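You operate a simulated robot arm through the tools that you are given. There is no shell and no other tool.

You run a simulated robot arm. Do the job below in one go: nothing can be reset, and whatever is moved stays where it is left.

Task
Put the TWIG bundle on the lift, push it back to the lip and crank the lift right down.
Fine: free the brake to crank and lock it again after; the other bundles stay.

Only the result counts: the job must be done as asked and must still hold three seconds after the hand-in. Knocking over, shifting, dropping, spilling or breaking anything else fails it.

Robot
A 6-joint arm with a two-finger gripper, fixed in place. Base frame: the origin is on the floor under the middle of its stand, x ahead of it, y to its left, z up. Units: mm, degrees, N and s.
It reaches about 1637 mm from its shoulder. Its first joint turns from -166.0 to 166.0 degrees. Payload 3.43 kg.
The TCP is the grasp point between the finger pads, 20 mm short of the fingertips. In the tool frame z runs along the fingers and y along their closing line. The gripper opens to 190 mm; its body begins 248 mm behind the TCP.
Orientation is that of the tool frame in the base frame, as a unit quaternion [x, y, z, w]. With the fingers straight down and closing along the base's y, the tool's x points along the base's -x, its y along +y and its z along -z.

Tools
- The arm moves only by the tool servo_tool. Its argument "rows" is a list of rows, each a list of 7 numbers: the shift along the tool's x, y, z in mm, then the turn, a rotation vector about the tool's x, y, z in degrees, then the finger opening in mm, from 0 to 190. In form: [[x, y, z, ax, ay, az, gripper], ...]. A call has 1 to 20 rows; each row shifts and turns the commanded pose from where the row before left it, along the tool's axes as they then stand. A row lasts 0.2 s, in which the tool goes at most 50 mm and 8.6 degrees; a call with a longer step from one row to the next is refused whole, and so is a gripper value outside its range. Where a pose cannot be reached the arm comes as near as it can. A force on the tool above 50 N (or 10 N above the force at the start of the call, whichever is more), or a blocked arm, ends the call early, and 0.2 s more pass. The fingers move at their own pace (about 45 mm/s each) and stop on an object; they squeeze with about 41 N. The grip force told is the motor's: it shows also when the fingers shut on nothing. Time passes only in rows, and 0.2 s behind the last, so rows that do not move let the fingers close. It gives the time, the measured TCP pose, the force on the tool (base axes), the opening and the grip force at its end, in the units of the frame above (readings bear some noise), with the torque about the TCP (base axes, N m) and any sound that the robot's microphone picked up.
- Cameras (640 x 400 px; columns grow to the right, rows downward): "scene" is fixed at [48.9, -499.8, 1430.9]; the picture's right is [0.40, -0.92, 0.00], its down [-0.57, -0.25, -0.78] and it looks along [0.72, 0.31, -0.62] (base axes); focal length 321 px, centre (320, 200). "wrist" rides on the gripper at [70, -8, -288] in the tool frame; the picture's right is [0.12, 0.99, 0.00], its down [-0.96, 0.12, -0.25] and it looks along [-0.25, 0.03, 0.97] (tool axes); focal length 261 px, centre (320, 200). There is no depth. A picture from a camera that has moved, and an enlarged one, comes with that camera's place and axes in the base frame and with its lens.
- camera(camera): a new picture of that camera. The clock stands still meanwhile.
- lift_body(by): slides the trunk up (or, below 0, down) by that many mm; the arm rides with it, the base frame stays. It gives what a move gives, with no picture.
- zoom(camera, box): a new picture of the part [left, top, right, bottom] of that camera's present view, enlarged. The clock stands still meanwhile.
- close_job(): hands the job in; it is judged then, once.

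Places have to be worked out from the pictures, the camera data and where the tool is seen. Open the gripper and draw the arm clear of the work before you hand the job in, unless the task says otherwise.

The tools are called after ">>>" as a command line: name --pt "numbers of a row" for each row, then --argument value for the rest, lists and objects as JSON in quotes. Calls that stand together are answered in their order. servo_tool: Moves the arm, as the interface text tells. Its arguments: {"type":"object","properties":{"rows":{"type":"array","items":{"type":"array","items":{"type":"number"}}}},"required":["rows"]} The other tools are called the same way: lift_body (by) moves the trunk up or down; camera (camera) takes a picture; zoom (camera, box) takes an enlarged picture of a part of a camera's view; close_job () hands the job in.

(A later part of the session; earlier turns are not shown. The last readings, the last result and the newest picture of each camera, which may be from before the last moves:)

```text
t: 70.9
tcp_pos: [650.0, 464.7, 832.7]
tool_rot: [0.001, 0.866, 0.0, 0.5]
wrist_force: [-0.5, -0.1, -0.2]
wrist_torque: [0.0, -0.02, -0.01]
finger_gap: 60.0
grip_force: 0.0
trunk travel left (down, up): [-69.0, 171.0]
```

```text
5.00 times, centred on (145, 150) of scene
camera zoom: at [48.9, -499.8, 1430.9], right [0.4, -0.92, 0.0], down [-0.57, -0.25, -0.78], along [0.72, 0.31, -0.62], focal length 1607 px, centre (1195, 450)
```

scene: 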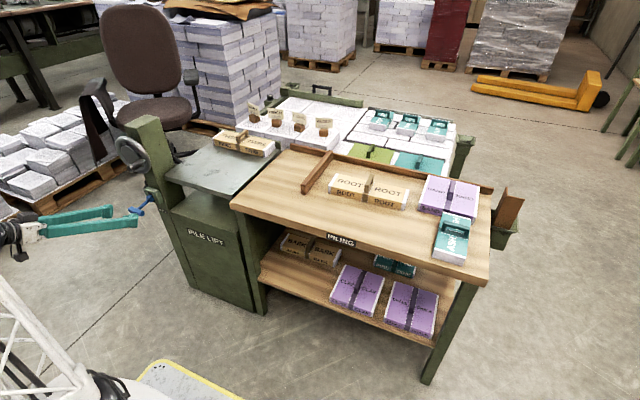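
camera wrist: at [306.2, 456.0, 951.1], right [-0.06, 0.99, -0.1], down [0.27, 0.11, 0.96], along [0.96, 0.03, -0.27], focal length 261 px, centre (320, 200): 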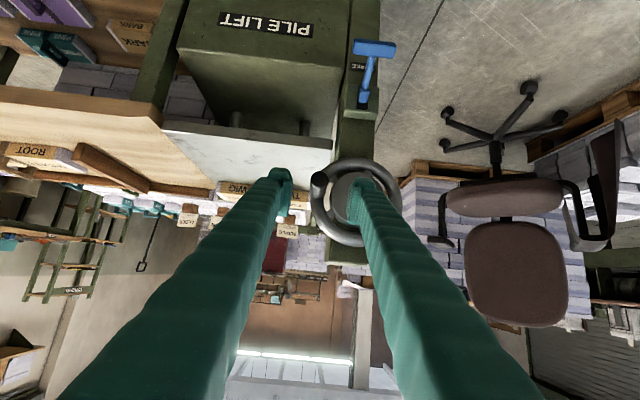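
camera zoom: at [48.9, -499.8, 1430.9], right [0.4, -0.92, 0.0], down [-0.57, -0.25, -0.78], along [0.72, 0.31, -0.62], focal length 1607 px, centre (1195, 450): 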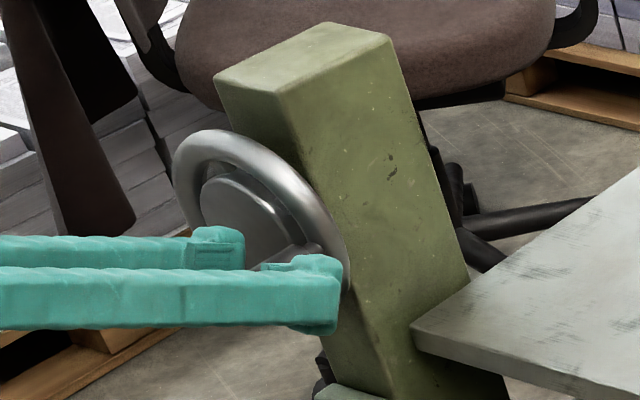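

The TCP lies on the knob's middle, pads on either side. I close on it.

>>> servo_tool --pt "0 0 0 0 0 0 40" --pt "0 0 0 0 0 0 20" --pt "0 0 0 0 0 0 0" --pt "0 0 0 0 0 0 0" --pt "0 0 0 0 0 0 0"

>>> zoom --camera "wrist" --box '[260, 130, 400, 250]'

```text
t: 72.1
tcp_pos: [650.7, 463.5, 833.7]
tool_rot: [0.001, 0.866, 0.001, 0.499]
wrist_force: [-3.8, -11.4, -3.7]
wrist_torque: [-0.15, 0.1, -0.1]
finger_gap: 23.6
grip_force: 44.9
trunk travel left (down, up): [-69.0, 171.0]
```

```text
3.33 times, centred on (330, 190) of wrist
camera zoom: at [366.0, 454.9, 916.8], right [-0.06, 0.99, -0.1], down [0.27, 0.11, 0.96], along [0.96, 0.03, -0.27], focal length 869 px, centre (287, 233)
```

zoom: 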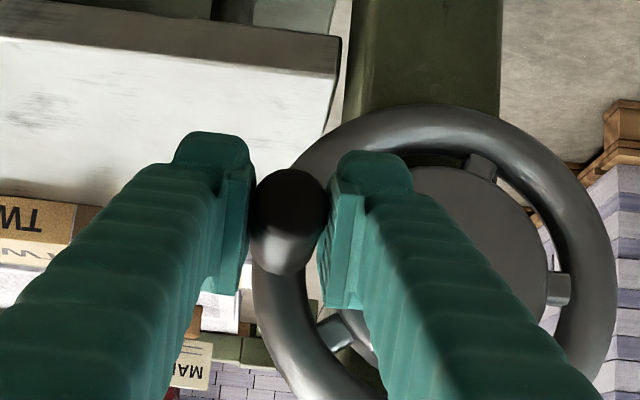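

Held at 23.6 mm. I try the crank downwards first by 10° and check the forces and the plate.

>>> servo_tool --pt "4.6 0.5 2.7 0 0 0 0" --pt "4.7 0.9 2.7 0 0 0 0" --pt "0 0 0 0 0 0 0"

```text
t: 72.8
tcp_pos: [652.6, 463.7, 828.1]
tool_rot: [0.003, 0.865, 0.0, 0.502]
wrist_force: [-15.0, -25.1, 30.3]
wrist_torque: [-0.12, -0.53, -0.29]
finger_gap: 23.4
grip_force: 45.6
trunk travel left (down, up): [-69.0, 171.0]
stopped in row 3: the force on the tool passed its limit at 51 N (the readings are from after the stop); the commanded pose is now the measured one
```

Downwards it is blocked (over 50 N). I try the other sense: knob upwards by a few mm.

>>> servo_tool --pt "-4 0 -2.3 0 0 0 0" --pt "0 0 0 0 0 0 0"

>>> servo_tool --pt "-4.3 0 -2.5 0 0 0 0" --pt "0 0 0 0 0 0 0"

>>> zoom --camera "wrist" --box '[260, 130, 400, 250]'

```text
t: 73.4
tcp_pos: [653.3, 462.6, 827.4]
tool_rot: [0.003, 0.866, -0.001, 0.5]
wrist_force: [13.1, -36.8, -8.3]
wrist_torque: [-0.07, 0.9, -0.25]
finger_gap: 23.8
grip_force: 45.1
trunk travel left (down, up): [-69.0, 171.0]
```

```text
t: 74.0
tcp_pos: [652.4, 463.0, 835.6]
tool_rot: [0.002, 0.865, -0.003, 0.501]
wrist_force: [30.2, -39.5, 8.6]
wrist_torque: [0.18, -0.28, -0.2]
finger_gap: 23.7
grip_force: 45.0
trunk travel left (down, up): [-69.0, 171.0]
stopped in row 2: the force on the tool passed its limit at 51 N (the readings are from after the stop); the commanded pose is now the measured one
```

```text
3.33 times, centred on (330, 190) of wrist
camera zoom: at [367.3, 457.4, 918.1], right [-0.05, 0.99, -0.1], down [0.26, 0.12, 0.96], along [0.96, 0.02, -0.27], focal length 869 px, centre (287, 233)
```

zoom: 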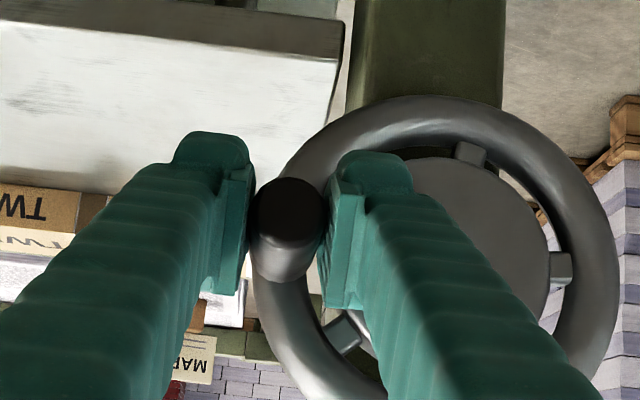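

Large sideways load (-40 N in y) shows I'm pressing the knob radially, which confuses the test. I relieve it: 2 mm to -y and 1.5 mm in +x.

>>> servo_tool --pt "-0.75 -2 1.3 0 0 0 0" --pt "0 0 0 0 0 0 0"

>>> zoom --camera "scene" --box '[100, 110, 190, 190]'

```text
t: 74.6
tcp_pos: [651.4, 463.1, 835.7]
tool_rot: [0.001, 0.866, 0.0, 0.501]
wrist_force: [22.4, -46.7, 4.0]
wrist_torque: [0.07, -0.13, -0.39]
finger_gap: 23.7
grip_force: 44.6
trunk travel left (down, up): [-69.0, 171.0]
```

```text
5.00 times, centred on (145, 150) of scene
camera zoom: at [48.9, -499.8, 1430.9], right [0.4, -0.92, 0.0], down [-0.57, -0.25, -0.78], along [0.72, 0.31, -0.62], focal length 1607 px, centre (1195, 450)
```

zoom: 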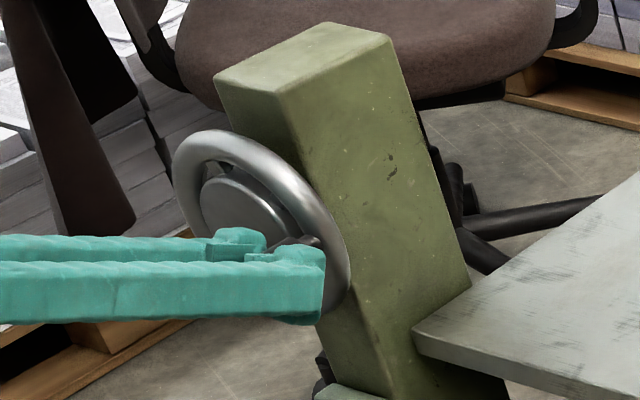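

The sideways force is still -47 N. Since each stop resets the command to a noisy reading, I shift a further 3 mm in -y and read again.

>>> servo_tool --pt "0 -1.5 0 0 0 0 0" --pt "0 -1.5 0 0 0 0 0" --pt "0 0 0 0 0 0 0"

```text
t: 75.4
tcp_pos: [650.9, 463.4, 834.2]
tool_rot: [0.0, 0.865, 0.001, 0.501]
wrist_force: [37.1, -27.6, 4.6]
wrist_torque: [0.13, -0.11, -0.14]
finger_gap: 23.5
grip_force: 44.9
trunk travel left (down, up): [-69.0, 171.0]
```

I'd better re-zero: open the fingers, let the arm settle free, look where the knob is, and regrip cleanly.

>>> servo_tool --pt "0 0 0 0 0 0 30" --pt "0 0 0 0 0 0 45" --pt "0 0 0 0 0 0 45"

>>> zoom --camera "wrist" --box '[260, 130, 400, 250]'

>>> zoom --camera "scene" --box '[90, 90, 290, 240]'

```text
t: 76.2
tcp_pos: [651.3, 463.2, 834.6]
tool_rot: [0.0, 0.865, 0.001, 0.501]
wrist_force: [-0.6, 1.4, -0.3]
wrist_torque: [-0.01, 0.0, 0.01]
finger_gap: 44.9
grip_force: 0.1
trunk travel left (down, up): [-69.0, 171.0]
```

```text
3.33 times, centred on (330, 190) of wrist
camera zoom: at [366.8, 454.9, 917.3], right [-0.06, 0.99, -0.1], down [0.26, 0.11, 0.96], along [0.96, 0.03, -0.27], focal length 869 px, centre (287, 233)
```

zoom: 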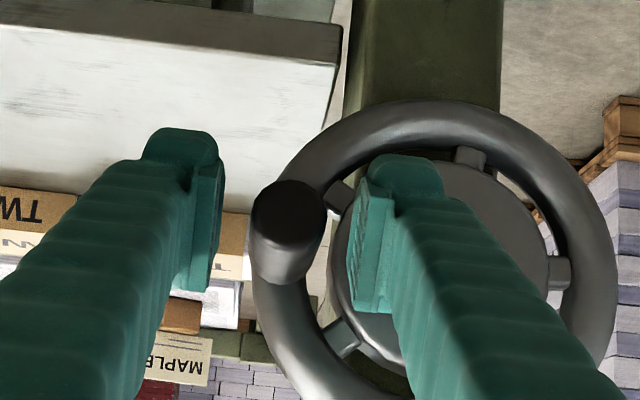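

```text
2.67 times, centred on (190, 165) of scene
camera zoom: at [48.9, -499.8, 1430.9], right [0.4, -0.92, 0.0], down [-0.57, -0.25, -0.78], along [0.72, 0.31, -0.62], focal length 857 px, centre (667, 293)
```

zoom: 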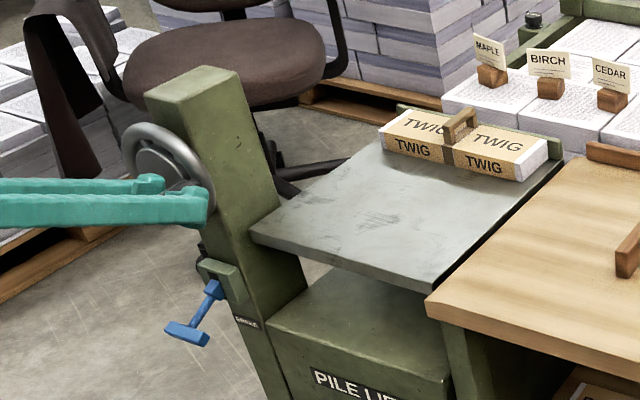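

Free now, zero force; the knob sits about 5 mm higher than before, so the wheel does turn with the knob going up. I regrip and follow the arc upwards.

>>> servo_tool --pt "0 0.5 0 0 0 0 30" --pt "0 0 0 0 0 0 10" --pt "0 0 0 0 0 0 0" --pt "0 0 0 0 0 0 0" --pt "0 0 0 0 0 0 0"

>>> servo_tool --pt "-4.6 0.5 -2.7 0 0 0 0" --pt "-4.7 0.9 -2.7 0 0 0 0" --pt "0 0 0 0 0 0 0"

```text
t: 77.4
tcp_pos: [651.9, 463.7, 835.1]
tool_rot: [-0.001, 0.866, 0.001, 0.501]
wrist_force: [-1.3, -15.5, 3.7]
wrist_torque: [0.17, -0.15, -0.16]
finger_gap: 23.7
grip_force: 45.1
trunk travel left (down, up): [-69.0, 171.0]
```

```text
t: 78.2
tcp_pos: [651.5, 464.8, 844.1]
tool_rot: [0.0, 0.865, 0.0, 0.501]
wrist_force: [8.9, -24.5, -6.1]
wrist_torque: [-0.39, 0.38, -0.14]
finger_gap: 23.7
grip_force: 44.9
trunk travel left (down, up): [-69.0, 171.0]
```

The knob goes up with only light load. I continue another 20° along the arc.

>>> servo_tool --pt "-4.5 1.0 -2.6 0 0 0 0" --pt "-4.5 1.3 -2.6 0 0 0 0" --pt "-4.2 2.4 -2.45 0 0 0 0" --pt "-4.2 2.6 -2.4 0 0 0 0" --pt "0 0 0 0 0 0 0"

>>> zoom --camera "scene" --box '[90, 90, 290, 240]'

```text
t: 79.4
tcp_pos: [650.7, 472.3, 867.7]
tool_rot: [0.0, 0.865, 0.001, 0.501]
wrist_force: [-4.6, -35.4, 8.1]
wrist_torque: [-0.6, 0.15, -0.27]
finger_gap: 23.4
grip_force: 45.2
trunk travel left (down, up): [-69.0, 171.0]
```

```text
2.67 times, centred on (190, 165) of scene
camera zoom: at [48.9, -499.8, 1430.9], right [0.4, -0.92, 0.0], down [-0.57, -0.25, -0.78], along [0.72, 0.31, -0.62], focal length 857 px, centre (667, 293)
```

zoom: 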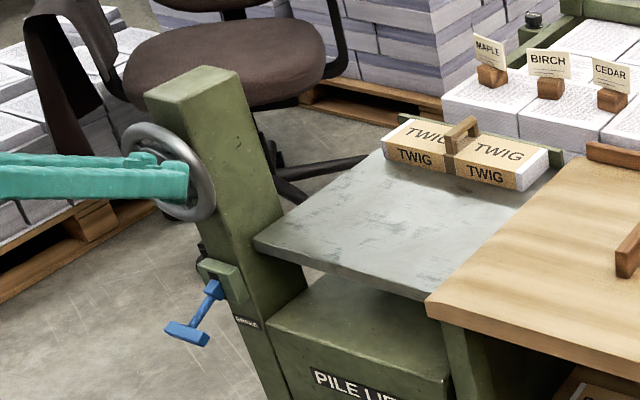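

The plate and TWIG have sunk by roughly 14 mm: this is the right sense. The load on the hand is mostly radial (I'm a bit inside the circle), so I shift outwards 2.5 mm and continue 40°.

>>> servo_tool --pt "-8.9 4.1 -5.1 0 0 0 0" --pt "-6.75 7.8 -3.9 0 0 0 0" --pt "-5.46 9.0 -3.15 0 0 0 0" --pt "-4.07 10 -2.35 0 0 0 0" --pt "0 0 0 0 0 0 0"

>>> zoom --camera "wrist" --box '[240, 110, 420, 270]'

```text
t: 80.6
tcp_pos: [651.4, 502.8, 896.1]
tool_rot: [0.0, 0.865, 0.001, 0.501]
wrist_force: [10.0, -15.4, 11.1]
wrist_torque: [-0.49, 0.1, -0.13]
finger_gap: 23.8
grip_force: 45.0
trunk travel left (down, up): [-69.0, 171.0]
```

```text
2.50 times, centred on (330, 190) of wrist
camera zoom: at [366.9, 495.0, 978.8], right [-0.06, 0.99, -0.1], down [0.26, 0.11, 0.96], along [0.96, 0.03, -0.27], focal length 652 px, centre (295, 225)
```

zoom: 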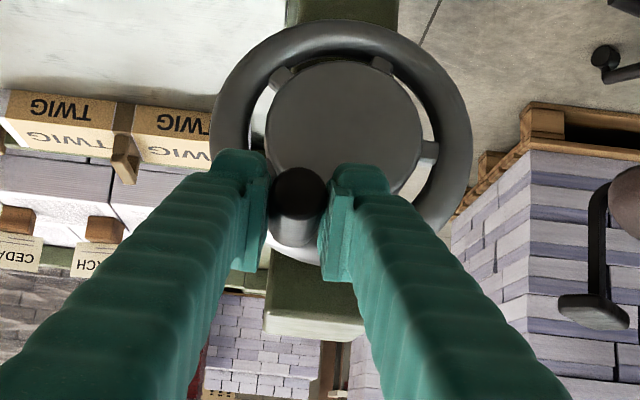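

Going well: the reading gives about α 112°, drag near 10 N and the wheel centre confirmed near (527, 836). I continue over the top by 60°.

>>> servo_tool --pt "-3.64 10.3 -2.1 0 0 0 0" --pt "-1.21 11.1 -0.7 0 0 0 0" --pt "0.52 11.1 0.3 0 0 0 0" --pt "2.17 10.9 1.25 0 0 0 0" --pt "3.81 10.2 2.2 0 0 0 0" --pt "5.28 9.4 3.05 0 0 0 0" --pt "0 0 0 0 0 0 0"

>>> zoom --camera "scene" --box '[90, 90, 290, 240]'

```text
t: 82.2
tcp_pos: [648.9, 565.8, 884.9]
tool_rot: [0.0, 0.866, 0.0, 0.5]
wrist_force: [6.2, -7.0, -4.4]
wrist_torque: [-0.13, -0.08, -0.1]
finger_gap: 23.6
grip_force: 45.0
trunk travel left (down, up): [-69.0, 171.0]
```

```text
2.67 times, centred on (190, 165) of scene
camera zoom: at [48.9, -499.8, 1430.9], right [0.4, -0.92, 0.0], down [-0.57, -0.25, -0.78], along [0.72, 0.31, -0.62], focal length 857 px, centre (667, 293)
```

zoom: 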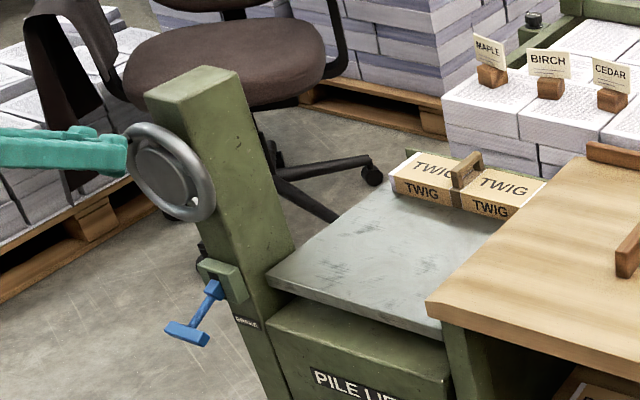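

TWIG and the plate sink steadily and forces are small. I continue 60° down the +y side.

>>> servo_tool --pt "6.5 8.1 3.75 0 0 0 0" --pt "7.62 6.7 4.4 0 0 0 0" --pt "8.57 5.0 4.95 0 0 0 0" --pt "9.18 3.2 5.3 0 0 0 0" --pt "9.53 1.4 5.5 0 0 0 0" --pt "9.53 -0.6 5.5 0 0 0 0" --pt "0 0 0 0 0 0 0"

>>> zoom --camera "scene" --box '[90, 90, 290, 240]'

```text
t: 83.8
tcp_pos: [648.7, 591.2, 828.8]
tool_rot: [-0.001, 0.865, 0.002, 0.502]
wrist_force: [-11.7, 13.6, 15.2]
wrist_torque: [0.07, -0.24, 0.14]
finger_gap: 23.5
grip_force: 45.2
trunk travel left (down, up): [-69.0, 171.0]
```

```text
2.67 times, centred on (190, 165) of scene
camera zoom: at [48.9, -499.8, 1430.9], right [0.4, -0.92, 0.0], down [-0.57, -0.25, -0.78], along [0.72, 0.31, -0.62], focal length 857 px, centre (667, 293)
```

zoom: 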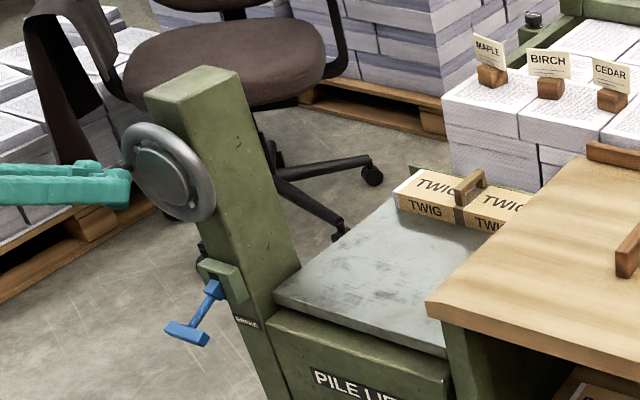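

The plate is getting near the cabinet top. I go on, 50° more; a stop would show as a force stop.

>>> servo_tool --pt "9.5 -1.3 5.5 0 0 0 0" --pt "8.83 -4.1 5.1 0 0 0 0" --pt "8.14 -5.9 4.7 0 0 0 0" --pt "7.1 -7.4 4.1 0 0 0 0" --pt "5.98 -8.7 3.45 0 0 0 0" --pt "0 0 0 0 0 0 0"

>>> zoom --camera "scene" --box '[90, 90, 290, 240]'

```text
t: 84.3
tcp_pos: [651.0, 590.8, 813.0]
tool_rot: [-0.002, 0.865, 0.002, 0.501]
wrist_force: [-23.8, 13.5, 12.2]
wrist_torque: [-0.1, -0.79, 0.02]
finger_gap: 20.6
grip_force: 45.0
trunk travel left (down, up): [-69.0, 171.0]
stopped in row 2: the force on the tool passed its limit at 65 N (the readings are from after the stop); the commanded pose is now the measured one
```

```text
2.67 times, centred on (190, 165) of scene
camera zoom: at [48.9, -499.8, 1430.9], right [0.4, -0.92, 0.0], down [-0.57, -0.25, -0.78], along [0.72, 0.31, -0.62], focal length 857 px, centre (667, 293)
```

zoom: 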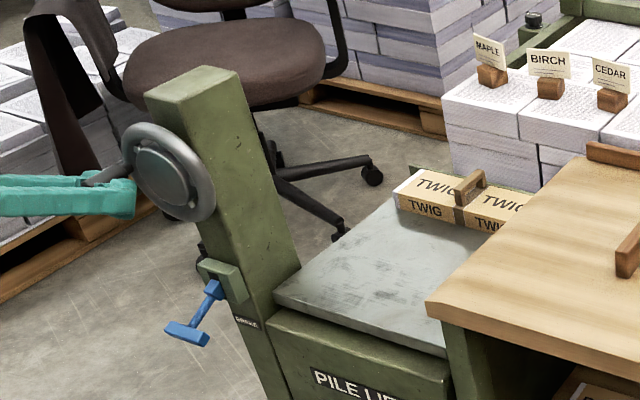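

A hard stop: force went past 65 N, the plate did not sink further and the pads slid down the knob. I look closely at the plate's gap and the knob.

>>> zoom --camera "scene" --box '[160, 145, 260, 235]'

>>> zoom --camera "wrist" --box '[240, 110, 420, 270]'

>>> camera --camera "wrist"

```text
4.44 times, centred on (210, 190) of scene
camera zoom: at [48.9, -499.8, 1430.9], right [0.4, -0.92, 0.0], down [-0.57, -0.25, -0.78], along [0.72, 0.31, -0.62], focal length 1428 px, centre (809, 244)
```

zoom: 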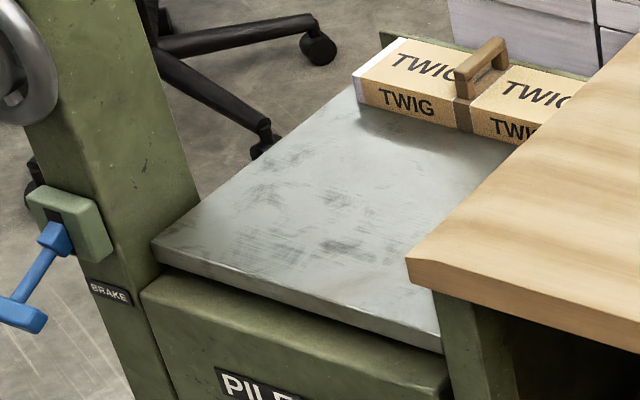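

```text
2.50 times, centred on (330, 190) of wrist
camera zoom: at [366.4, 581.6, 895.0], right [-0.06, 0.99, -0.1], down [0.26, 0.12, 0.96], along [0.96, 0.03, -0.27], focal length 652 px, centre (295, 225)
```

zoom: 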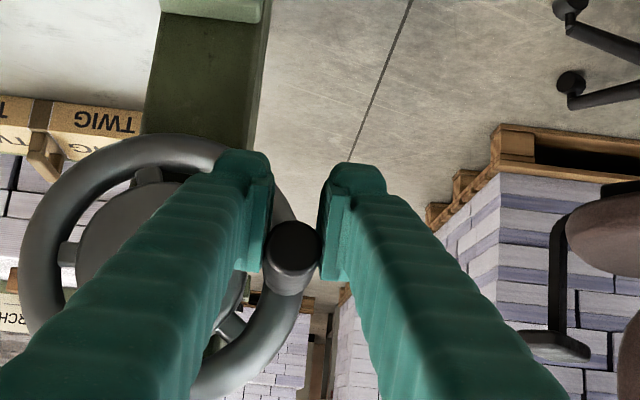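

```text
taken
camera wrist: at [366.4, 581.6, 895.0], right [-0.06, 0.99, -0.1], down [0.26, 0.12, 0.96], along [0.96, 0.03, -0.27], focal length 261 px, centre (320, 200)
```

wrist: 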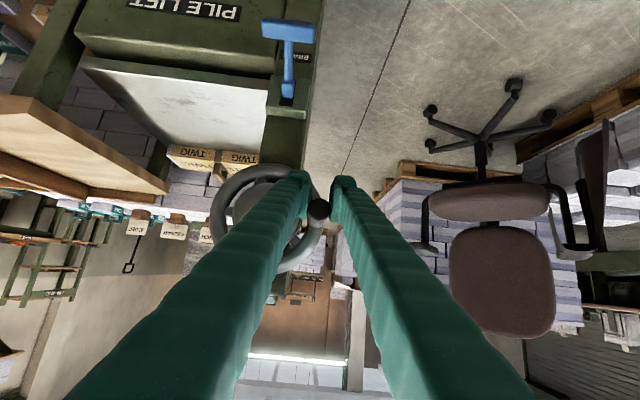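

The knob stopped at about α -5° with the plate some 120 mm lower, just over the cabinet top. To make sure it is really at the end stop, I regrip the knob properly (it is about 17 mm above the TCP) and push once more.

>>> servo_tool --pt "0 0 0 0 0 0 35" --pt "0 0 0 0 0 0 45" --pt "-7.4 -0.4 -4.2 0 0 0 45" --pt "-7.3 -0.4 -4.2 0 0 0 45" --pt "0 0 0 0 0 0 45"

>>> zoom --camera "wrist" --box '[240, 110, 420, 270]'

```text
t: 85.5
tcp_pos: [650.6, 590.5, 831.7]
tool_rot: [0.0, 0.865, 0.001, 0.502]
wrist_force: [0.2, 0.1, 0.2]
wrist_torque: [0.01, 0.01, 0.03]
finger_gap: 45.2
grip_force: 0.0
trunk travel left (down, up): [-69.0, 171.0]
```

```text
2.50 times, centred on (330, 190) of wrist
camera zoom: at [366.1, 581.0, 914.1], right [-0.06, 0.99, -0.1], down [0.26, 0.11, 0.96], along [0.96, 0.03, -0.27], focal length 652 px, centre (295, 225)
```

zoom: 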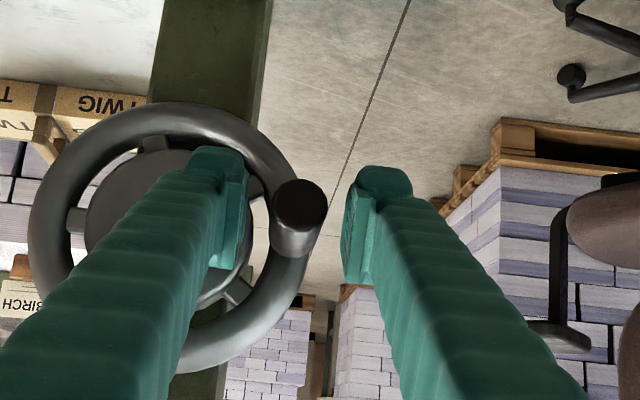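

>>> servo_tool --pt "0 1 0 0 0 0 30" --pt "0 0 0 0 0 0 10" --pt "0 0 0 0 0 0 0" --pt "0 0 0 0 0 0 0" --pt "0 0 0 0 0 0 0"

>>> servo_tool --pt "1.7 0 1.0 0 0 0 0" --pt "1.7 0 1.0 0 0 0 0" --pt "0 0 0 0 0 0 0"

```text
t: 86.7
tcp_pos: [650.7, 591.1, 830.2]
tool_rot: [0.0, 0.865, 0.001, 0.502]
wrist_force: [-3.5, 13.1, 4.4]
wrist_torque: [0.01, -0.03, 0.15]
finger_gap: 23.5
grip_force: 45.7
trunk travel left (down, up): [-69.0, 171.0]
```

```text
t: 87.5
tcp_pos: [651.2, 589.8, 828.4]
tool_rot: [0.0, 0.865, 0.002, 0.502]
wrist_force: [0.4, 26.1, 38.0]
wrist_torque: [0.18, -0.4, 0.26]
finger_gap: 23.8
grip_force: 45.0
trunk travel left (down, up): [-69.0, 171.0]
```

4 mm of command gives 38 N with no real motion: the crank is at its end stop, so the lift is right down. I let go of the knob, back off, and check the plate and TWIG.

>>> servo_tool --pt "0 0 0 0 0 0 35" --pt "0 0 0 0 0 0 55" --pt "0 0 0 0 0 0 60" --pt "0 0 -20 0 0 0 60" --pt "0 0 -30 0 0 0 60" --pt "0 0 -35 0 0 0 80" --pt "0 0 0 0 0 0 80"

>>> camera --camera "wrist"

>>> zoom --camera "scene" --box '[90, 100, 270, 235]'

```text
t: 89.1
tcp_pos: [577.1, 587.8, 869.7]
tool_rot: [0.0, 0.865, 0.002, 0.501]
wrist_force: [-0.8, 1.0, 0.8]
wrist_torque: [0.04, 0.0, 0.01]
finger_gap: 79.8
grip_force: 0.0
trunk travel left (down, up): [-69.0, 171.0]
```

```text
taken
camera wrist: at [292.0, 578.3, 951.6], right [-0.06, 0.99, -0.1], down [0.26, 0.11, 0.96], along [0.96, 0.03, -0.27], focal length 261 px, centre (320, 200)
```

wrist: 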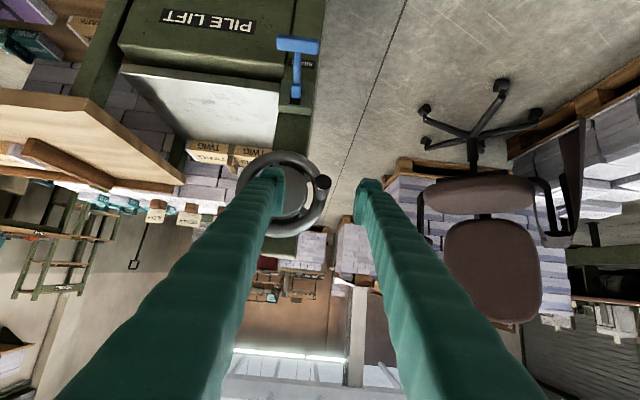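

```text
2.96 times, centred on (180, 168) of scene
camera zoom: at [48.9, -499.8, 1430.9], right [0.4, -0.92, 0.0], down [-0.57, -0.25, -0.78], along [0.72, 0.31, -0.62], focal length 952 px, centre (735, 296)
```

zoom: 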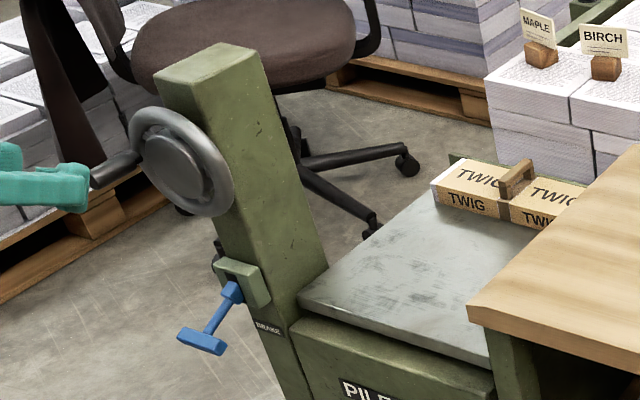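

TWIG is still at the lip and the plate sits just over the cabinet. Now the brake: I go down to in front of the lowered T-grip.

>>> servo_tool --pt "36 -10.3 16.6 0 0 0 90" --pt "36 -10.3 16.6 0 0 0 95" --pt "36 -10.3 16.6 0 0 0 100" --pt "36 -10.3 16.6 0 0 0 100" --pt "36 -10.3 16.6 0 0 0 100" --pt "36 -10.3 16.6 0 0 0 100" --pt "0 0 0 0 0 0 100"

>>> camera --camera "wrist"

>>> zoom --camera "wrist" --box '[250, 130, 390, 240]'

>>> zoom --camera "scene" --box '[110, 150, 200, 230]'

```text
t: 90.7
tcp_pos: [556.8, 532.2, 632.9]
tool_rot: [-0.001, 0.865, 0.002, 0.502]
wrist_force: [-0.1, -0.3, 1.1]
wrist_torque: [-0.01, 0.0, 0.01]
finger_gap: 100.2
grip_force: 0.1
trunk travel left (down, up): [-69.0, 171.0]
```

```text
taken
camera wrist: at [272.9, 522.8, 715.1], right [-0.06, 0.99, -0.1], down [0.26, 0.11, 0.96], along [0.96, 0.03, -0.27], focal length 261 px, centre (320, 200)
```

wrist: 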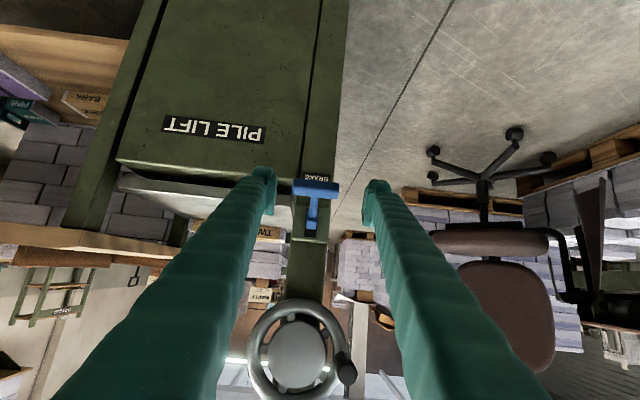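

```text
3.64 times, centred on (320, 185) of wrist
camera zoom: at [272.9, 522.8, 715.1], right [-0.06, 0.99, -0.1], down [0.26, 0.11, 0.96], along [0.96, 0.03, -0.27], focal length 948 px, centre (320, 254)
```

zoom: 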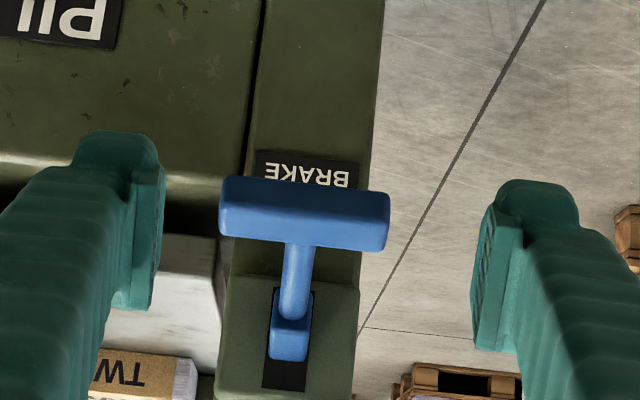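

```text
5.00 times, centred on (155, 190) of scene
camera zoom: at [48.9, -499.8, 1430.9], right [0.4, -0.92, 0.0], down [-0.57, -0.25, -0.78], along [0.72, 0.31, -0.62], focal length 1607 px, centre (1145, 250)
```

zoom: 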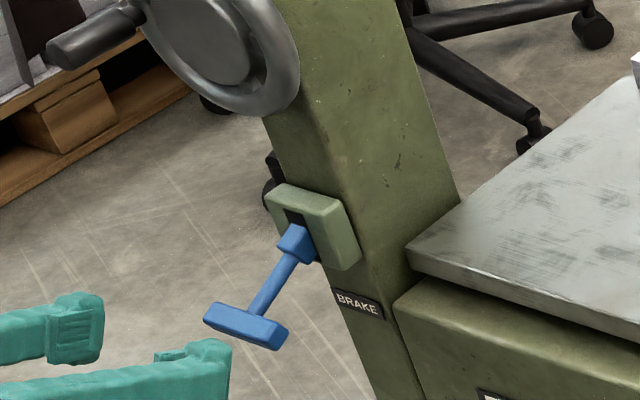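

The T-grip is at about (634, 526, 598). For locking I'll push it up from below with closed fingers, which doesn't rely on friction. First I close the fingers and drop to below the grip's line.

>>> servo_tool --pt "0 -6 0 0 0 0 70" --pt "15 0 8.7 0 0 0 40" --pt "16 0 9.2 0 0 0 10" --pt "0 0 0 0 0 0 0" --pt "0 0 0 0 0 0 0" --pt "0 0 0 0 0 0 0"

>>> zoom --camera "wrist" --box '[250, 130, 390, 240]'

>>> zoom --camera "scene" --box '[90, 150, 200, 240]'

```text
t: 92.1
tcp_pos: [557.6, 523.2, 596.9]
tool_rot: [-0.001, 0.865, 0.003, 0.502]
wrist_force: [-0.5, -0.8, 0.4]
wrist_torque: [-0.03, 0.02, 0.03]
finger_gap: 0.2
grip_force: 18.9
trunk travel left (down, up): [-69.0, 171.0]
```

```text
3.64 times, centred on (320, 185) of wrist
camera zoom: at [273.0, 513.9, 679.4], right [-0.06, 0.99, -0.1], down [0.26, 0.11, 0.96], along [0.96, 0.03, -0.27], focal length 948 px, centre (320, 254)
```

zoom: 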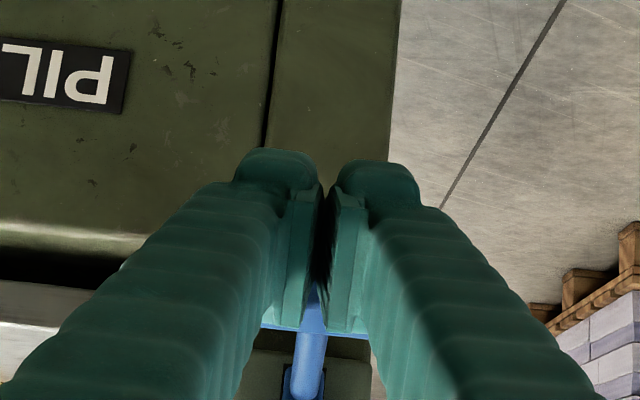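

```text
4.44 times, centred on (145, 195) of scene
camera zoom: at [48.9, -499.8, 1430.9], right [0.4, -0.92, 0.0], down [-0.57, -0.25, -0.78], along [0.72, 0.31, -0.62], focal length 1428 px, centre (1098, 222)
```

zoom: 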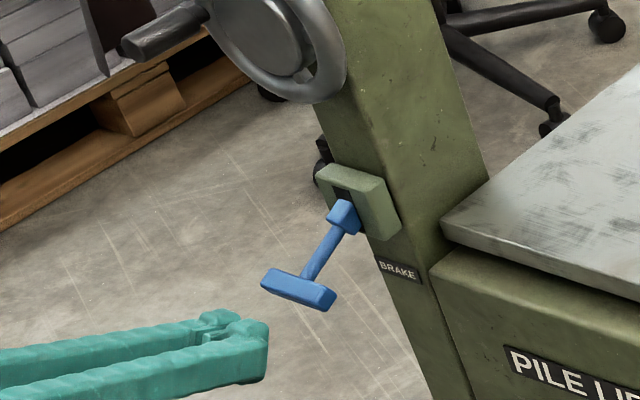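

The fingers are shut and their line passes about 45 mm under the grip. I advance 85 mm beneath it.

>>> servo_tool --pt "0 1.5 20 0 0 0 0" --pt "0 0 25 0 0 0 0" --pt "0 0 25 0 0 0 0" --pt "0 0 15 0 0 0 0" --pt "0 0 0 0 0 0 0"

>>> zoom --camera "wrist" --box '[250, 130, 390, 240]'

>>> zoom --camera "scene" --box '[100, 150, 200, 230]'

```text
t: 93.3
tcp_pos: [630.7, 523.1, 553.7]
tool_rot: [-0.001, 0.865, 0.003, 0.501]
wrist_force: [0.8, 1.0, 0.3]
wrist_torque: [0.0, -0.05, -0.01]
finger_gap: 0.1
grip_force: 34.3
trunk travel left (down, up): [-69.0, 171.0]
```

```text
3.64 times, centred on (320, 185) of wrist
camera zoom: at [345.7, 514.3, 636.1], right [-0.06, 0.99, -0.1], down [0.26, 0.11, 0.96], along [0.96, 0.03, -0.27], focal length 948 px, centre (320, 254)
```

zoom: 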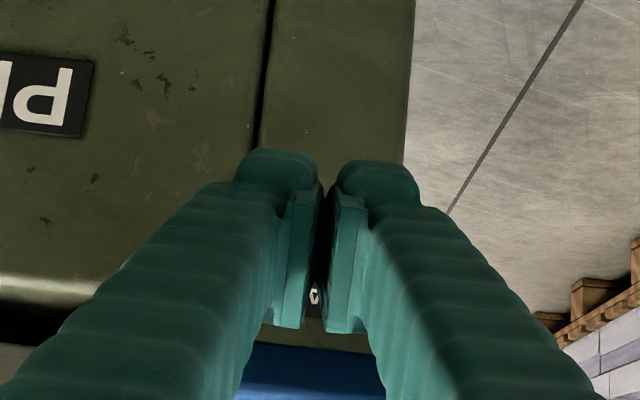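

```text
5.00 times, centred on (150, 190) of scene
camera zoom: at [48.9, -499.8, 1430.9], right [0.4, -0.92, 0.0], down [-0.57, -0.25, -0.78], along [0.72, 0.31, -0.62], focal length 1607 px, centre (1170, 250)
```

zoom: 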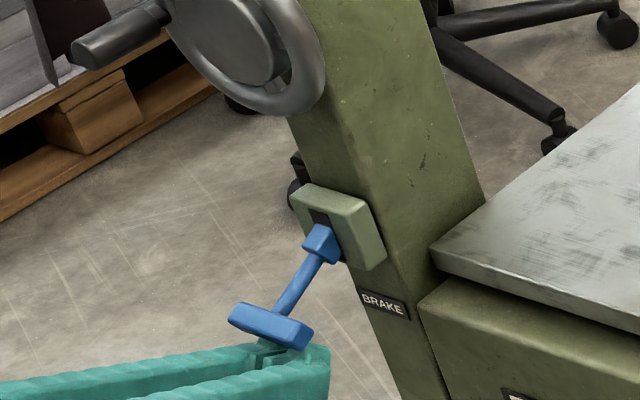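

The fingers lie right under the grip. I push up in small steps.

>>> servo_tool --pt "-4.3 0 -2.5 0 0 0 0" --pt "-4.3 0 -2.5 0 0 0 0" --pt "-4.3 0 -2.5 0 0 0 0" --pt "-4.3 0 -2.5 0 0 0 0" --pt "0 0 0 0 0 0 0"

>>> zoom --camera "scene" --box '[100, 150, 200, 230]'

```text
t: 94.5
tcp_pos: [631.9, 523.1, 575.0]
tool_rot: [0.0, 0.865, 0.001, 0.502]
wrist_force: [0.5, -1.0, 0.3]
wrist_torque: [-0.02, 0.03, 0.01]
finger_gap: 0.0
grip_force: 34.5
trunk travel left (down, up): [-69.0, 171.0]
```

```text
5.00 times, centred on (150, 190) of scene
camera zoom: at [48.9, -499.8, 1430.9], right [0.4, -0.92, 0.0], down [-0.57, -0.25, -0.78], along [0.72, 0.31, -0.62], focal length 1607 px, centre (1170, 250)
```

zoom: 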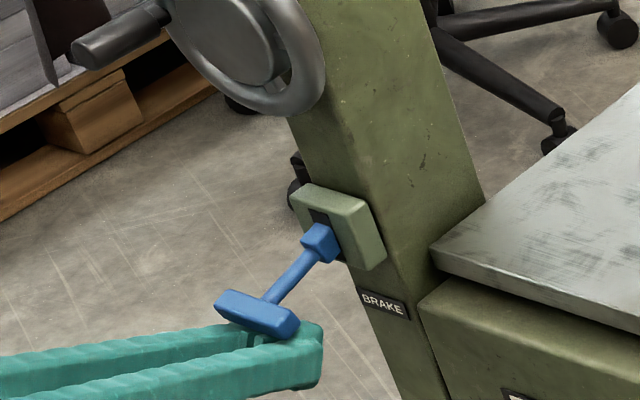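

The grip is being lifted. I continue upward.

>>> servo_tool --pt "-4.3 0 -2.5 0 0 0 0" --pt "-4.3 0 -2.5 0 0 0 0" --pt "-4.3 0 -2.5 0 0 0 0" --pt "-4.3 0 -2.5 0 0 0 0" --pt "-4.3 0 -2.5 0 0 0 0" --pt "-4.3 0 -2.5 0 0 0 0" --pt "0 0 0 0 0 0 0"

>>> zoom --camera "scene" --box '[100, 150, 200, 230]'

```text
t: 96.1
tcp_pos: [631.7, 524.4, 604.7]
tool_rot: [-0.001, 0.865, 0.002, 0.502]
wrist_force: [-0.7, 0.5, -1.8]
wrist_torque: [0.02, 0.01, 0.02]
finger_gap: 5.9
grip_force: 33.8
trunk travel left (down, up): [-69.0, 171.0]
```

```text
5.00 times, centred on (150, 190) of scene
camera zoom: at [48.9, -499.8, 1430.9], right [0.4, -0.92, 0.0], down [-0.57, -0.25, -0.78], along [0.72, 0.31, -0.62], focal length 1607 px, centre (1170, 250)
```

zoom: 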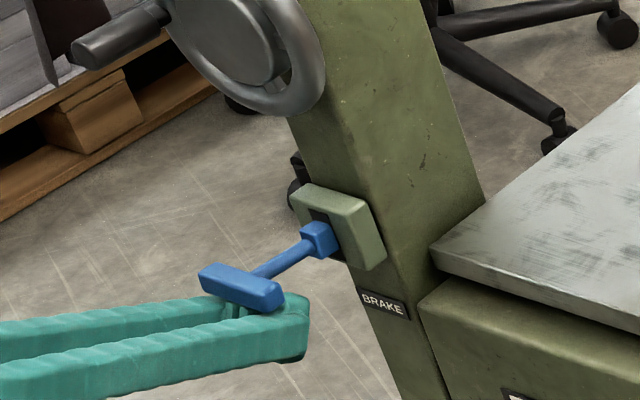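

The lever is near level. The fingers show a 6 mm gap, so the stem is nudging between them, which is harmless. I continue up.

>>> servo_tool --pt "-4.3 0 -2.5 0 0 0 0" --pt "-4.3 0 -2.5 0 0 0 0" --pt "-4.3 0 -2.5 0 0 0 0" --pt "-4.3 0 -2.5 0 0 0 0" --pt "0 0 0 0 0 0 0"

>>> zoom --camera "scene" --box '[100, 150, 200, 230]'

>>> zoom --camera "wrist" --box '[250, 130, 390, 240]'

```text
t: 97.3
tcp_pos: [631.4, 523.7, 622.0]
tool_rot: [0.0, 0.865, 0.002, 0.501]
wrist_force: [0.5, -0.9, -2.1]
wrist_torque: [0.0, -0.01, -0.05]
finger_gap: 0.0
grip_force: 34.0
trunk travel left (down, up): [-69.0, 171.0]
```

```text
5.00 times, centred on (150, 190) of scene
camera zoom: at [48.9, -499.8, 1430.9], right [0.4, -0.92, 0.0], down [-0.57, -0.25, -0.78], along [0.72, 0.31, -0.62], focal length 1607 px, centre (1170, 250)
```

zoom: 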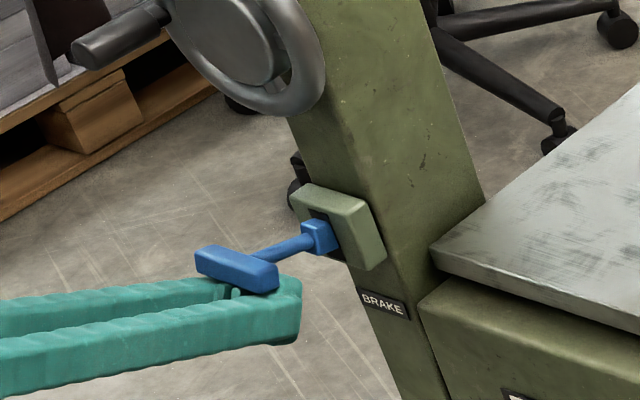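

```text
3.64 times, centred on (320, 185) of wrist
camera zoom: at [346.9, 514.9, 705.5], right [-0.06, 0.99, -0.1], down [0.26, 0.11, 0.96], along [0.96, 0.03, -0.27], focal length 948 px, centre (320, 254)
```

zoom: 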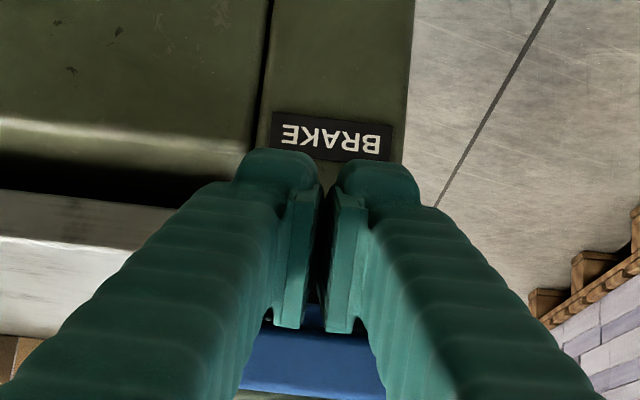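

It follows nicely; the grip is slightly above level now. I push on towards its upper stop.

>>> servo_tool --pt "-4.3 0 -2.5 0 0 0 0" --pt "-4.3 0 -2.5 0 0 0 0" --pt "-4.3 0 -2.5 0 0 0 0" --pt "-4.3 0 -2.5 0 0 0 0" --pt "0 0 0 0 0 0 0"

>>> zoom --camera "scene" --box '[100, 150, 200, 230]'

```text
t: 98.5
tcp_pos: [631.0, 524.0, 642.8]
tool_rot: [-0.001, 0.865, 0.002, 0.502]
wrist_force: [5.4, -0.5, -14.5]
wrist_torque: [0.03, 0.26, -0.01]
finger_gap: 5.9
grip_force: 34.5
trunk travel left (down, up): [-69.0, 171.0]
```

```text
5.00 times, centred on (150, 190) of scene
camera zoom: at [48.9, -499.8, 1430.9], right [0.4, -0.92, 0.0], down [-0.57, -0.25, -0.78], along [0.72, 0.31, -0.62], focal length 1607 px, centre (1170, 250)
```

zoom: 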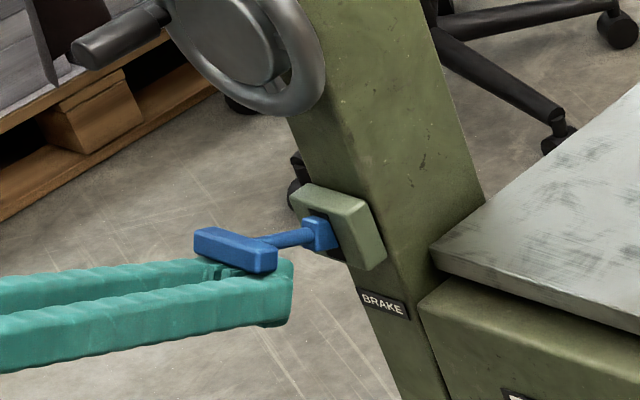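

The grip is now back at its first height by the picture (corner at (195, 228) as at the start) with 14 N resistance. I press on a little to find the upper stop.

>>> servo_tool --pt "-2.6 0 -1.5 0 0 0 0" --pt "-2.6 0 -1.5 0 0 0 0" --pt "-2.6 0 -1.5 0 0 0 0" --pt "0 0 0 0 0 0 0"

>>> zoom --camera "scene" --box '[100, 150, 200, 230]'

```text
t: 99.1
tcp_pos: [630.4, 523.4, 642.0]
tool_rot: [-0.001, 0.867, -0.001, 0.498]
wrist_force: [12.0, -4.9, -25.9]
wrist_torque: [0.09, 0.51, -0.04]
finger_gap: 6.0
grip_force: 34.3
trunk travel left (down, up): [-69.0, 171.0]
stopped in row 2: the force on the tool passed its limit at 54 N (the readings are from after the stop); the commanded pose is now the measured one
```

```text
5.00 times, centred on (150, 190) of scene
camera zoom: at [48.9, -499.8, 1430.9], right [0.4, -0.92, 0.0], down [-0.57, -0.25, -0.78], along [0.72, 0.31, -0.62], focal length 1607 px, centre (1170, 250)
```

zoom: 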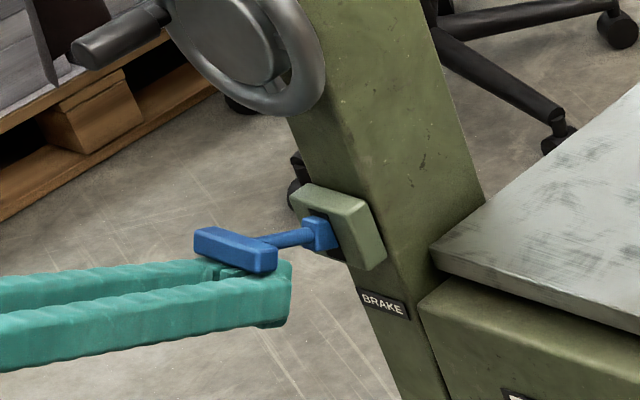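

Stop found at 54 N with the lever back exactly where it began: brake locked. To avoid dragging it, I open the fingers a little off the stem, then drop clear and back out.

>>> servo_tool --pt "0 0 0 0 0 0 15" --pt "0 0 0 0 0 0 30" --pt "0 0 0 0 0 0 30" --pt "4.3 0 2.5 0 0 0 30" --pt "8.6 0 5 0 0 0 30" --pt "13 0 7.5 0 0 0 30" --pt "0 0 0 0 0 0 30"

>>> zoom --camera "scene" --box '[100, 150, 200, 230]'

```text
t: 100.7
tcp_pos: [630.5, 526.4, 615.6]
tool_rot: [-0.002, 0.866, 0.002, 0.501]
wrist_force: [0.8, -0.3, 1.0]
wrist_torque: [-0.04, -0.01, -0.01]
finger_gap: 30.2
grip_force: 0.1
trunk travel left (down, up): [-69.0, 171.0]
```

```text
5.00 times, centred on (150, 190) of scene
camera zoom: at [48.9, -499.8, 1430.9], right [0.4, -0.92, 0.0], down [-0.57, -0.25, -0.78], along [0.72, 0.31, -0.62], focal length 1607 px, centre (1170, 250)
```

zoom: 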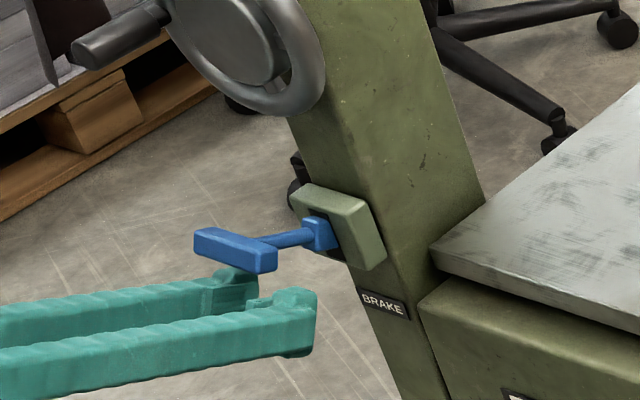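

The lever stays up. I back out along the fingers and rise well clear of the wheel.

>>> servo_tool --pt "0 0 -25 0 0 0 30" --pt "0 0 -40 0 0 0 40" --pt "0 0 -45 0 0 0 60" --pt "-39 0 -23 0 0 0 80" --pt "-39 0 -23 0 0 0 100" --pt "-39 0 -23 0 0 0 110" --pt "-39 0 -23 0 0 0 110" --pt "-39 0 -23 0 0 0 110" --pt "-39 0 -23 0 0 0 110" --pt "-39 0 -23 0 0 0 110"

>>> camera --camera "wrist"

>>> camera --camera "scene"

>>> zoom --camera "scene" --box '[100, 100, 290, 235]'

```text
t: 102.9
tcp_pos: [529.9, 527.3, 987.5]
tool_rot: [-0.002, 0.866, 0.002, 0.5]
wrist_force: [0.8, 1.1, 0.5]
wrist_torque: [-0.07, -0.1, -0.08]
finger_gap: 110.0
grip_force: 0.1
trunk travel left (down, up): [-69.0, 171.0]
```

```text
taken
camera wrist: at [245.8, 518.1, 1070.8], right [-0.06, 0.99, -0.1], down [0.27, 0.12, 0.96], along [0.96, 0.03, -0.27], focal length 261 px, centre (320, 200)
```

wrist: 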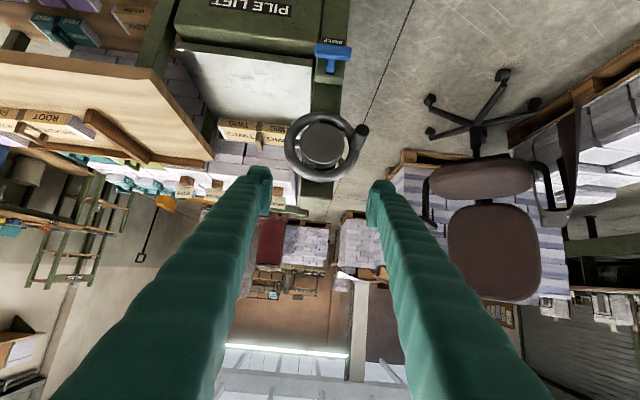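

```text
taken
```

scene: 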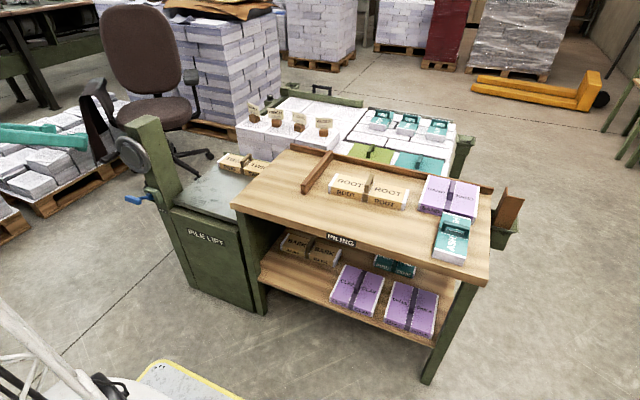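

```text
2.96 times, centred on (195, 168) of scene
camera zoom: at [48.9, -499.8, 1430.9], right [0.4, -0.92, 0.0], down [-0.57, -0.25, -0.78], along [0.72, 0.31, -0.62], focal length 952 px, centre (690, 296)
```

zoom: 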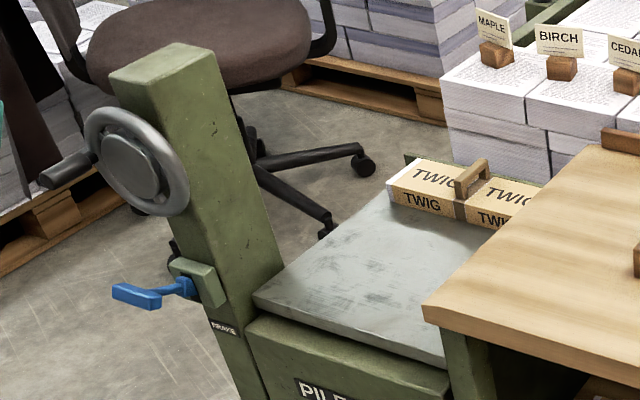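

All looks right; I raise the trunk back, turn the fingers down and take a look from above at TWIG against the lip.

>>> lift_body --by 106

>>> servo_tool --pt "0 0 0 0 8.5 0 110" --pt "0 0 0 0 8.5 0 110" --pt "0 0 0 0 8.5 0 110" --pt "0 0 0 0 8.5 0 110" --pt "0 0 0 0 8.5 0 110" --pt "0 0 0 0 8.5 0 110" --pt "0 0 0 0 8.5 0 110" --pt "0 0 0 0 0.5 0 110"

```text
t: 104.3
tcp_pos: [530.5, 527.0, 1092.4]
tool_rot: [-0.001, 0.866, 0.001, 0.499]
wrist_force: [-0.4, -0.3, 0.6]
wrist_torque: [0.06, -0.01, 0.01]
finger_gap: 109.8
grip_force: 0.0
trunk travel left (down, up): [-175.0, 65.0]
```

```text
t: 106.1
tcp_pos: [529.7, 528.9, 1091.7]
tool_rot: [-0.002, 1.0, 0.001, -0.002]
wrist_force: [-0.1, 0.7, 0.2]
wrist_torque: [-0.02, 0.03, -0.02]
finger_gap: 109.9
grip_force: 0.1
trunk travel left (down, up): [-175.0, 65.0]
```

Now fingers-down at z ≈ 1092. I move over to above the plate for the check.

>>> servo_tool --pt "-37 -21.9 3 0 0 0 150" --pt "-37 -21.9 3 0 0 0 190" --pt "-37 -21.9 3 0 0 0 190" --pt "-37 -21.9 3 0 0 0 190" --pt "-37 -21.9 3 0 0 0 190" --pt "-37 -21.9 3 0 0 0 190" --pt "-37 -21.9 3 0 0 0 190" --pt "-37 -21.9 3 0 0 0 190" --pt "-37 -21.9 3 0 0 0 190" --pt "-37 -21.9 3 0 0 0 190"

>>> camera --camera "wrist"

>>> zoom --camera "wrist" --box '[240, 130, 410, 280]'

```text
t: 108.3
tcp_pos: [898.3, 307.3, 1062.2]
tool_rot: [-0.003, 1.0, 0.002, 0.0]
wrist_force: [-0.9, 0.4, 0.5]
wrist_torque: [-0.06, -0.11, 0.0]
finger_gap: 189.9
grip_force: 0.0
trunk travel left (down, up): [-175.0, 65.0]
```

```text
taken
camera wrist: at [828.1, 299.0, 1350.5], right [-0.12, 0.99, 0.0], down [0.96, 0.12, 0.25], along [0.24, 0.03, -0.97], focal length 261 px, centre (320, 200)
```

wrist: 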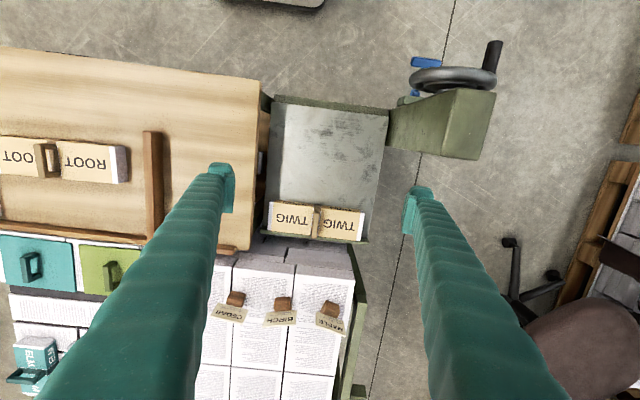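

```text
2.67 times, centred on (325, 205) of wrist
camera zoom: at [828.1, 299.0, 1350.5], right [-0.12, 0.99, 0.0], down [0.96, 0.12, 0.25], along [0.24, 0.03, -0.97], focal length 695 px, centre (307, 187)
```

zoom: 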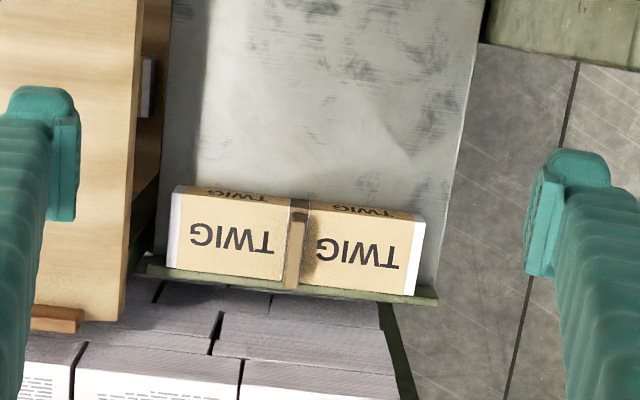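

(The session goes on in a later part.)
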